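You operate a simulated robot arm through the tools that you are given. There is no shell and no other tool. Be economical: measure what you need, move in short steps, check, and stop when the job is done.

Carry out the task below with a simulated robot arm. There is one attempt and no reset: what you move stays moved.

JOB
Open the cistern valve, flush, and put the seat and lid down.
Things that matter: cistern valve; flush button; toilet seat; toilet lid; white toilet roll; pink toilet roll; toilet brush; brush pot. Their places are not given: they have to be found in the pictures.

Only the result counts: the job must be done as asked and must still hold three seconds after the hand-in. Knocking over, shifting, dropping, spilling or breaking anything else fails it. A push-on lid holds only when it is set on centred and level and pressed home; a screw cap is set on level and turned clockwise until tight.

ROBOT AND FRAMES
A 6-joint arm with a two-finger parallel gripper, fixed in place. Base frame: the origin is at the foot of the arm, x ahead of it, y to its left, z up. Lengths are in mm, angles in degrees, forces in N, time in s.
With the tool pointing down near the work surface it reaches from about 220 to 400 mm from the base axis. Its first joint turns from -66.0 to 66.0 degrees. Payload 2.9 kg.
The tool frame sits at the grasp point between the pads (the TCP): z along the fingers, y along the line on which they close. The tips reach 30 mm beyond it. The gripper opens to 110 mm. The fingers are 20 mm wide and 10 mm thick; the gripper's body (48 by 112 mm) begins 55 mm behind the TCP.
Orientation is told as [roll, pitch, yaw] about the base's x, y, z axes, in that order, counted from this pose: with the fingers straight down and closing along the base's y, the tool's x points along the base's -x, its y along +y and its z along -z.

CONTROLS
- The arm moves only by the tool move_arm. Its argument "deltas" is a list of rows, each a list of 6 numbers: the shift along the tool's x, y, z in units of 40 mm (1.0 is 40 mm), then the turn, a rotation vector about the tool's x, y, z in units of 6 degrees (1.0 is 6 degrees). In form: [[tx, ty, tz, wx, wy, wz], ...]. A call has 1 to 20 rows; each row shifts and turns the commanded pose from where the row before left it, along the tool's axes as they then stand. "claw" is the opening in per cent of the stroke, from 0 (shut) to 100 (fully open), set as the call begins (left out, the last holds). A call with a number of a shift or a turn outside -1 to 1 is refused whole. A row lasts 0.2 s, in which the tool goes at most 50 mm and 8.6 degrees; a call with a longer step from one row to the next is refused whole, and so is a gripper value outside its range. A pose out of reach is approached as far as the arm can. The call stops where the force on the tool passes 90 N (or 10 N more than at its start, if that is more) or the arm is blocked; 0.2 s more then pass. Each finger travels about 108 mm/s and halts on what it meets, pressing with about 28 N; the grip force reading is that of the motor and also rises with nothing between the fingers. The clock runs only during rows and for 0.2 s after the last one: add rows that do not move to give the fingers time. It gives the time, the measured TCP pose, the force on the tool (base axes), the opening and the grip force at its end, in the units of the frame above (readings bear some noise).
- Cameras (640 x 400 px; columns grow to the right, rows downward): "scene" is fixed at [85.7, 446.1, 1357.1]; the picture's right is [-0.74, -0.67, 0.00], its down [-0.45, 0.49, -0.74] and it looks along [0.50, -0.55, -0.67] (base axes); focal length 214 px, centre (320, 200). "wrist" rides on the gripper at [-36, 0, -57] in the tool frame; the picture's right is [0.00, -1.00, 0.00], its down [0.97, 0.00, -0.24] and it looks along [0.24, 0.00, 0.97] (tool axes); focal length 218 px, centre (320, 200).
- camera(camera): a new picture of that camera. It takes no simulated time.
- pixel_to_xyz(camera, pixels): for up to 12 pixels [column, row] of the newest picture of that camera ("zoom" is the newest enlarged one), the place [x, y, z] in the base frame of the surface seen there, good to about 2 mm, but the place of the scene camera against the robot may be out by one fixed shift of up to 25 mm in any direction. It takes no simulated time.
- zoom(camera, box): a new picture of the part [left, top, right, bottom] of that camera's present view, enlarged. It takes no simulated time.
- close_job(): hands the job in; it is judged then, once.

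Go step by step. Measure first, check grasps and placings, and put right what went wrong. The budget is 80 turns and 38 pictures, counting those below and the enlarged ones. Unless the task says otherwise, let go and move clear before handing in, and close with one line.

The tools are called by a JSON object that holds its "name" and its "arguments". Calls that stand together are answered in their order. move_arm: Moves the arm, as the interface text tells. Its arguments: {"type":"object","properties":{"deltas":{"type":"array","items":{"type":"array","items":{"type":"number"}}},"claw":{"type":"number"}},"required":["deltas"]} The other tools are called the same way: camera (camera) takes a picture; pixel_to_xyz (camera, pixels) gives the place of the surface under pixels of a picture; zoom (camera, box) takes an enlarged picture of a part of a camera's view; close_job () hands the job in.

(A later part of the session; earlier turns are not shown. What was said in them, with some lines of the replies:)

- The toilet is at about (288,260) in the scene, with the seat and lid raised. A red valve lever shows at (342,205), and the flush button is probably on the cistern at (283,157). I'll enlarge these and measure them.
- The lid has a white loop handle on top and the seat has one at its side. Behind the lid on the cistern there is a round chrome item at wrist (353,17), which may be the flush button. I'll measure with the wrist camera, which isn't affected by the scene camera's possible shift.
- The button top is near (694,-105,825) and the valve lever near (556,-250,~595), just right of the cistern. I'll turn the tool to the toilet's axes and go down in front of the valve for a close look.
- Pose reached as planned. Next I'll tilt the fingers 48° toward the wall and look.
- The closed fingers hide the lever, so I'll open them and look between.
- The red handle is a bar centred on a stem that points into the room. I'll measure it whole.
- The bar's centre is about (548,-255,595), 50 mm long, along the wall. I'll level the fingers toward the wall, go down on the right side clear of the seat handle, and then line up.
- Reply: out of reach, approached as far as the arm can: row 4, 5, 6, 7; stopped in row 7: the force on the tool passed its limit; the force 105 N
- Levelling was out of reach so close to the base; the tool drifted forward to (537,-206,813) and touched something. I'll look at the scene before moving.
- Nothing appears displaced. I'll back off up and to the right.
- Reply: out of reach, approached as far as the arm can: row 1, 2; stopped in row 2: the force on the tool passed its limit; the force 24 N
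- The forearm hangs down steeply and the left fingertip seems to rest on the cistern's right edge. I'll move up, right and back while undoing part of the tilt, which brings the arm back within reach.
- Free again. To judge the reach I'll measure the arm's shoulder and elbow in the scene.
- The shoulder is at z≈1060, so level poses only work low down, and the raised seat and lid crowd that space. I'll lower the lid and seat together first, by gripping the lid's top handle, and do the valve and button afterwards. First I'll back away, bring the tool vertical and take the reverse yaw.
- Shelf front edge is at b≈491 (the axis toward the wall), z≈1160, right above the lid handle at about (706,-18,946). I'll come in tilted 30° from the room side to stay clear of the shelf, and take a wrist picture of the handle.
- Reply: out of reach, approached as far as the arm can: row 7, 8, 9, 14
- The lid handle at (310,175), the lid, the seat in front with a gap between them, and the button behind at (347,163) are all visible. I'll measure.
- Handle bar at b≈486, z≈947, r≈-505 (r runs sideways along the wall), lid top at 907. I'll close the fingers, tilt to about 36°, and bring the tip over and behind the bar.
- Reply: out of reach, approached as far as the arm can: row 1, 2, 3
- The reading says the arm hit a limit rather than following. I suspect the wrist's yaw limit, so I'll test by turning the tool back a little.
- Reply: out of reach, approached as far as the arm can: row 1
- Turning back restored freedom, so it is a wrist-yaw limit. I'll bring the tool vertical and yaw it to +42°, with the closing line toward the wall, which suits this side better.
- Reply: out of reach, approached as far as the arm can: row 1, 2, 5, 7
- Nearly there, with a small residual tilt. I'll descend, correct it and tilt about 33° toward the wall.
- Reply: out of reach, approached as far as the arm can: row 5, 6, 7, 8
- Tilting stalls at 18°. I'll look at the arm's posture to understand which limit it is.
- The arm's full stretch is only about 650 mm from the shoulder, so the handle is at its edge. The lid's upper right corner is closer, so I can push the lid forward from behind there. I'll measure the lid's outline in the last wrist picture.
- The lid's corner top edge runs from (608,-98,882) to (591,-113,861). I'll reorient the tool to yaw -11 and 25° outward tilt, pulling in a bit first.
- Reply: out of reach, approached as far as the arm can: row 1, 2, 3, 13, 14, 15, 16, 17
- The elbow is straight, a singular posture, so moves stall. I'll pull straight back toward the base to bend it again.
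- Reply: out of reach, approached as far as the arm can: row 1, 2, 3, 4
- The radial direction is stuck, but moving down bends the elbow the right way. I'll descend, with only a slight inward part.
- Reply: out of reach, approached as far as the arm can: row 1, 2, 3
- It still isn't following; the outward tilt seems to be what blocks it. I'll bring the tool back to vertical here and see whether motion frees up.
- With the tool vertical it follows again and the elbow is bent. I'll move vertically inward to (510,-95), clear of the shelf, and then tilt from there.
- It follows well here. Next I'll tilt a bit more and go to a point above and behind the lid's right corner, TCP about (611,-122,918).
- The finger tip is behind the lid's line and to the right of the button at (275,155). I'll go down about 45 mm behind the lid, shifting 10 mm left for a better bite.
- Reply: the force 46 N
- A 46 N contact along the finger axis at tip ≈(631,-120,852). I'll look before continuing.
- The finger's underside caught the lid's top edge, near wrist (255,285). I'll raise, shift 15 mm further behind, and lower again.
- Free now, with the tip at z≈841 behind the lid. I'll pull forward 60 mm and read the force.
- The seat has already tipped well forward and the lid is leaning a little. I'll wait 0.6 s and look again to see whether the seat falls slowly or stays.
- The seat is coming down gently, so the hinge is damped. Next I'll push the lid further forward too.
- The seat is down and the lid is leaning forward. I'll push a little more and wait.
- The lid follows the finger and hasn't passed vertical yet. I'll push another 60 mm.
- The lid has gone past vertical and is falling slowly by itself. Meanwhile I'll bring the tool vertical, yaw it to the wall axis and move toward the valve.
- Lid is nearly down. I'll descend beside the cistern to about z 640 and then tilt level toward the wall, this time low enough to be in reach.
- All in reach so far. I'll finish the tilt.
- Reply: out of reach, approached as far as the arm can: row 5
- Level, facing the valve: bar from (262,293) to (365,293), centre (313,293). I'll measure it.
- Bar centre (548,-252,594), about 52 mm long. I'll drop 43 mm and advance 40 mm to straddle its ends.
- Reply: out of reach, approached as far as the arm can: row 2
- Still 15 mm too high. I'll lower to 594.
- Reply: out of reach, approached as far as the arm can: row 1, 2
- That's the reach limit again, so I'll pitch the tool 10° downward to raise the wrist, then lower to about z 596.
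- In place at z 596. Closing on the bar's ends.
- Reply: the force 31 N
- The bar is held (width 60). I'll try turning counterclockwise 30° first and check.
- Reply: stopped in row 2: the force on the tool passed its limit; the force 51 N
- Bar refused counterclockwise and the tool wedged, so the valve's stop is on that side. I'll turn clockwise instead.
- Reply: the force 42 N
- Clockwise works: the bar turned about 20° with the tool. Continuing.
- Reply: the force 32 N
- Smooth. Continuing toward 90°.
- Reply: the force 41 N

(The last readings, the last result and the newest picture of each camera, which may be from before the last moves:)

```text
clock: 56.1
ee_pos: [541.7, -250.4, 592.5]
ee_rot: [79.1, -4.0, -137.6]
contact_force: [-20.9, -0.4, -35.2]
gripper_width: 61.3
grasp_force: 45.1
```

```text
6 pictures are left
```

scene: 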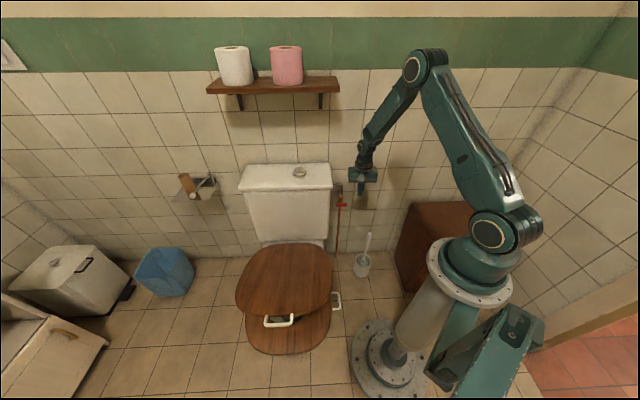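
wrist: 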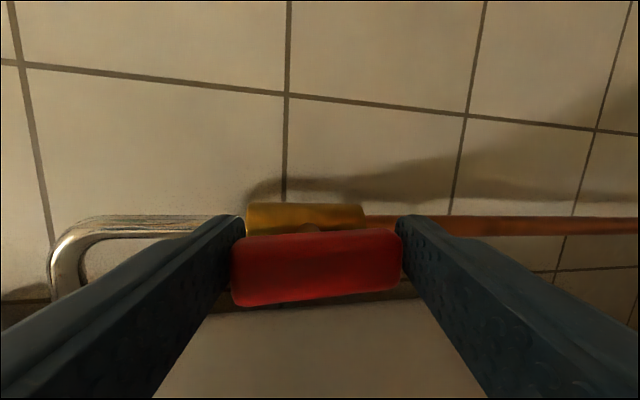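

The bar is within about 5° of the pipe line. I'll turn a bit further to the stop.

{"name": "move_arm", "arguments": {"deltas": [[0, 0, 0, 0, 0, 0.7], [0, 0, 0, 0, 0, 0.7], [0, 0, 0, 0, 0, 0.7], [0, 0, 0, 0, 0, 0.4]]}}

{"name": "camera", "arguments": {"camera": "wrist"}}

```text
clock: 57.1
ee_pos: [541.8, -246.4, 592.7]
ee_rot: [79.3, 10.0, -139.7]
contact_force: [-33.4, 40.0, -29.1]
gripper_width: 63.9
grasp_force: 45.0
```

```text
5 pictures are left
```

wrist: 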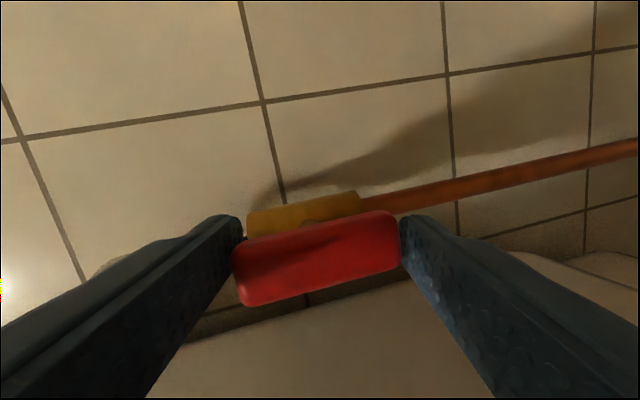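

The bar is now parallel to the pipe (both slope about -12° in view) and up against its stop. I'll release and back straight out.

{"name": "move_arm", "arguments": {"deltas": [[0, 0, 0, 0, 0, 0], [0, 0, 0, 0, 0, 0], [0, 0, -0.3, 0, 0, 0], [0, 0, -0.6, 0, 0, 0], [0, 0, -0.8, 0, 0, 0]], "claw": 95}}

{"name": "zoom", "arguments": {"camera": "wrist", "box": [160, 100, 480, 300]}}

```text
clock: 58.3
ee_pos: [530.6, -212.4, 601.3]
ee_rot: [79.9, 11.4, -140.3]
contact_force: [-0.4, 1.3, 0.7]
gripper_width: 104.5
grasp_force: 0.1
out of reach, approached as far as the arm can: row 5
```

```text
2.00 times, centred on (320, 200) of wrist
```

zoom: 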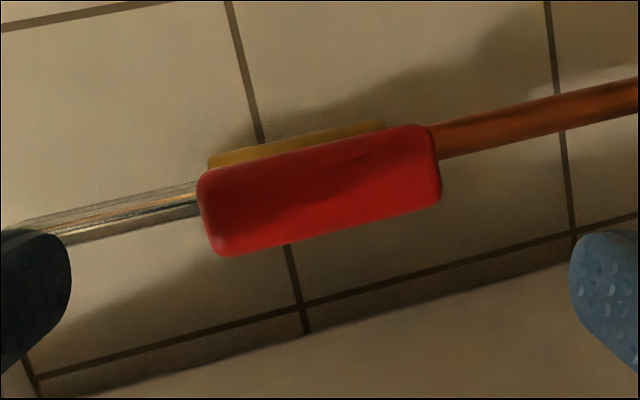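

The valve is open: the bar lines up with the pipe. I'll close the fingers, sidestep right and rotate the wrist back.

{"name": "move_arm", "arguments": {"deltas": [[-0.5, 0, 0, 0, 0, 0], [-0.5, 0, 0, 0, 0, 0], [0, 0, 0, 0, 0, -0.98], [0, 0, 0, 0, 0, -0.98], [0, 0, 0, 0, 0, -0.98], [0, 0, 0, 0, 0, -0.98], [0, 0, 0, 0, 0, -0.98], [0, 0, 0, 0, 0, -0.98], [0, 0, 0, 0, 0, -0.98], [0, 0, 0, 0, 0, -0.98], [0, 0, 0, 0, 0, -0.98], [0, 0, 0, 0, 0, -0.98], [0, 0, 0, 0, 0, -0.98], [0, 0, 0, 0, 0, -0.98], [0, 0, 0, 0, 0, -0.98], [0, 0, 0, 0, 0, -0.98], [0, 0, 0, 0, 0, -0.98], [0, 0, 0, 0, 0, -0.98], [0, 0, 0, 0, 0, -0.98]], "claw": 0}}

```text
clock: 62.3
ee_pos: [510.7, -241.8, 588.0]
ee_rot: [9.2, -79.8, -57.5]
contact_force: [0.1, -0.4, 0.8]
gripper_width: 0.0
grasp_force: 28.0
out of reach, approached as far as the arm can: row 1, 2
```

Clear of the valve. I'll bring the tool back to vertical and go up.

{"name": "move_arm", "arguments": {"deltas": [[0, 0, 0, 0, 1, 0], [0, 0, 0, 0, 1, 0], [0, 0, 0, 0, 1, 0], [0, 0, 0, 0, 1, 0], [0, 0, 0, 0, 1, 0], [0, 0, 0, 0, 1, 0], [0, 0, 0, 0, 1, 0], [0, 0, 0, 0, 1, 0], [0, 0, 0, 0, 1, 0], [0, 0, 0, 0, 1, 0], [0, 0, 0, 0, 1, 0], [0, 0, 0, 0, 1, 0], [0, 0, 0, 0, 1, 0], [0.3, 0, -0.9, 0, 0, 0], [0.3, 0, -0.9, 0, 0, 0], [0.3, 0, -0.9, 0, 0, 0], [0.3, 0, -0.9, 0, 0, 0], [0.3, 0, -0.9, 0, 0, 0], [0.3, 0, -0.9, 0, 0, 0], [0.3, 0, -0.9, 0, 0, 0]]}}

```text
clock: 66.5
ee_pos: [442.3, -176.5, 836.4]
ee_rot: [1.7, -2.0, -48.6]
contact_force: [0.8, 0.6, -0.3]
gripper_width: 0.0
grasp_force: 27.8
```

Next, yaw back to -11, rise to z 950 and tilt 30° outward, ready for the button.

{"name": "move_arm", "arguments": {"deltas": [[0, 0, -0.95, 0, 0, 0], [0, 0, -0.95, 0, 0, 0], [0, 0, -0.95, 0, 0, 0], [0, 0, 0, 0, 0, -0.895], [0, 0, 0, 0, 0, -0.895], [0, 0, 0, 0, 0, -0.895], [0, 0, 0, 0, 0, -0.895], [0, 0, 0, 0, 0, -0.895], [0, 0, 0, 0, 0, -0.895], [0, 0, 0, 0, 0, -0.895], [0, 0, 0, 0, -0.93, 0], [0, 0, 0, 0, -0.93, 0], [0, 0, 0, 0, -0.93, 0], [0, 0, 0, 0, -0.93, 0], [0, 0, 0, 0, -0.93, 0]]}}

```text
clock: 69.7
ee_pos: [438.7, -175.3, 950.1]
ee_rot: [0.1, -30.6, -10.9]
contact_force: [0.6, -0.4, 0.5]
gripper_width: 0.0
grasp_force: 27.8
```

Now over to a point 45 mm above the button.

{"name": "move_arm", "arguments": {"deltas": [[-0.586, 0.4, 0.571, 0, 0, 0], [-0.586, 0.4, 0.571, 0, 0, 0], [-0.586, 0.4, 0.571, 0, 0, 0], [-0.586, 0.4, 0.571, 0, 0, 0], [-0.586, 0.4, 0.571, 0, 0, 0], [-0.586, 0.4, 0.571, 0, 0, 0], [-0.586, 0.4, 0.571, 0, 0, 0]]}}

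{"name": "camera", "arguments": {"camera": "wrist"}}

```text
clock: 71.3
ee_pos: [677.3, -108.3, 896.5]
ee_rot: [0.1, -30.5, -11.1]
contact_force: [-0.8, -0.7, 1.2]
gripper_width: 0.0
grasp_force: 28.5
```

```text
3 pictures are left
```

wrist: 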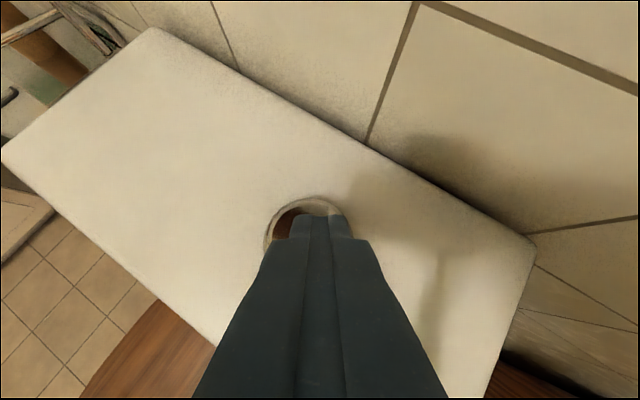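

The button ring at (305,220) lies under the tip. A quick measurement of its visible parts first.

{"name": "pixel_to_xyz", "arguments": {"camera": "wrist", "pixels": [[285, 222], [275, 232], [300, 204], [318, 201], [338, 210], [268, 245]]}}

```text
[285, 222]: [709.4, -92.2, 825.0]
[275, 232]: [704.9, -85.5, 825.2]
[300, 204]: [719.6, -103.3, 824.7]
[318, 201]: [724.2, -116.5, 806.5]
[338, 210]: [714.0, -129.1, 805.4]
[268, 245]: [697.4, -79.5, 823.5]
```

Centre ≈(695,-106,825), and the tip is within a few mm of it. I'll press straight down.

{"name": "move_arm", "arguments": {"deltas": [[0.46, 0.1, 0.775, 0, 0, 0], [0.1, 0, 0.17, 0, 0, 0], [0.06, 0, 0.1, 0, 0, 0], [0.06, 0, 0.1, 0, 0, 0], [0.06, 0, 0.1, 0, 0, 0], [0, 0, 0, 0, 0, 0]]}}

```text
clock: 72.7
ee_pos: [679.2, -104.4, 841.8]
ee_rot: [0.2, -31.0, -11.1]
contact_force: [-7.2, 1.3, 25.0]
gripper_width: 0.0
grasp_force: 27.5
```

Button is going in: about 10 mm at 25 N. I'll press a little further to bottom it, then release.

{"name": "move_arm", "arguments": {"deltas": [[0.05, 0, 0.08, 0, 0, 0], [0.05, 0, 0.08, 0, 0, 0], [0.05, 0, 0.08, 0, 0, 0], [0, 0, 0, 0, 0, 0], [0, 0, 0, 0, 0, 0]]}}

```text
clock: 73.9
ee_pos: [681.2, -105.3, 838.9]
ee_rot: [0.2, -31.7, -11.1]
contact_force: [-24.7, 3.2, 61.2]
gripper_width: 0.2
grasp_force: 27.9
```

Bottomed out at 61 N. Now I'll lift off and retreat.

{"name": "move_arm", "arguments": {"deltas": [[-0.4, 0, -0.7, 0, 0, 0], [-0.4, 0, -0.7, 0, 0, 0], [0.586, -0.4, -0.571, 0, 0, 0], [0.586, -0.4, -0.571, 0, 0, 0], [0.586, -0.4, -0.571, 0, 0, 0], [0.586, -0.4, -0.571, 0, 0, 0], [0.586, -0.4, -0.571, 0, 0, 0]]}}

{"name": "camera", "arguments": {"camera": "scene"}}

{"name": "zoom", "arguments": {"camera": "scene", "box": [220, 150, 380, 370]}}

```text
clock: 75.5
ee_pos: [504.7, -152.2, 929.7]
ee_rot: [0.1, -30.5, -10.9]
contact_force: [0.2, -0.3, 0.2]
gripper_width: 0.3
grasp_force: 28.0
```

```text
2 pictures are left
```

scene: 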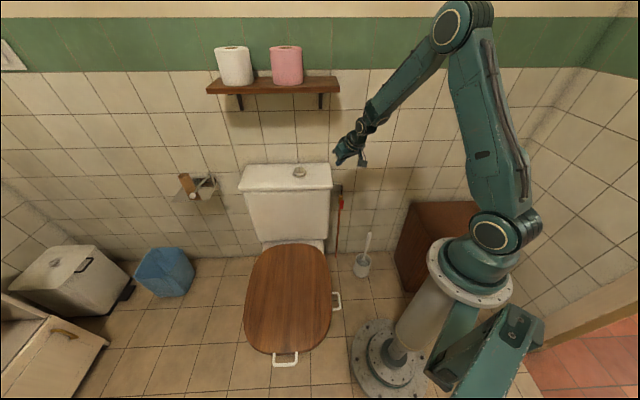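

```text
1.82 times, centred on (300, 260) of scene
```

zoom: 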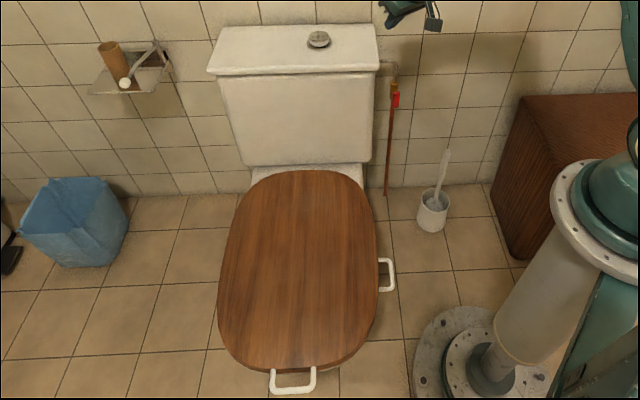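

The scene shows the lid and seat flat, the valve bar vertical at (341,204), the button back up, the rolls, brush and pot undisturbed, and the arm clear. I'm handing it in.

{"name": "close_job", "arguments": {}}

```text
The job is handed in.
```

The cistern valve is open, the flush button was pressed to its stop, and the seat and lid are down. I lowered the seat and lid first to clear the way for the arm, and nothing else appears moved in the last picture.
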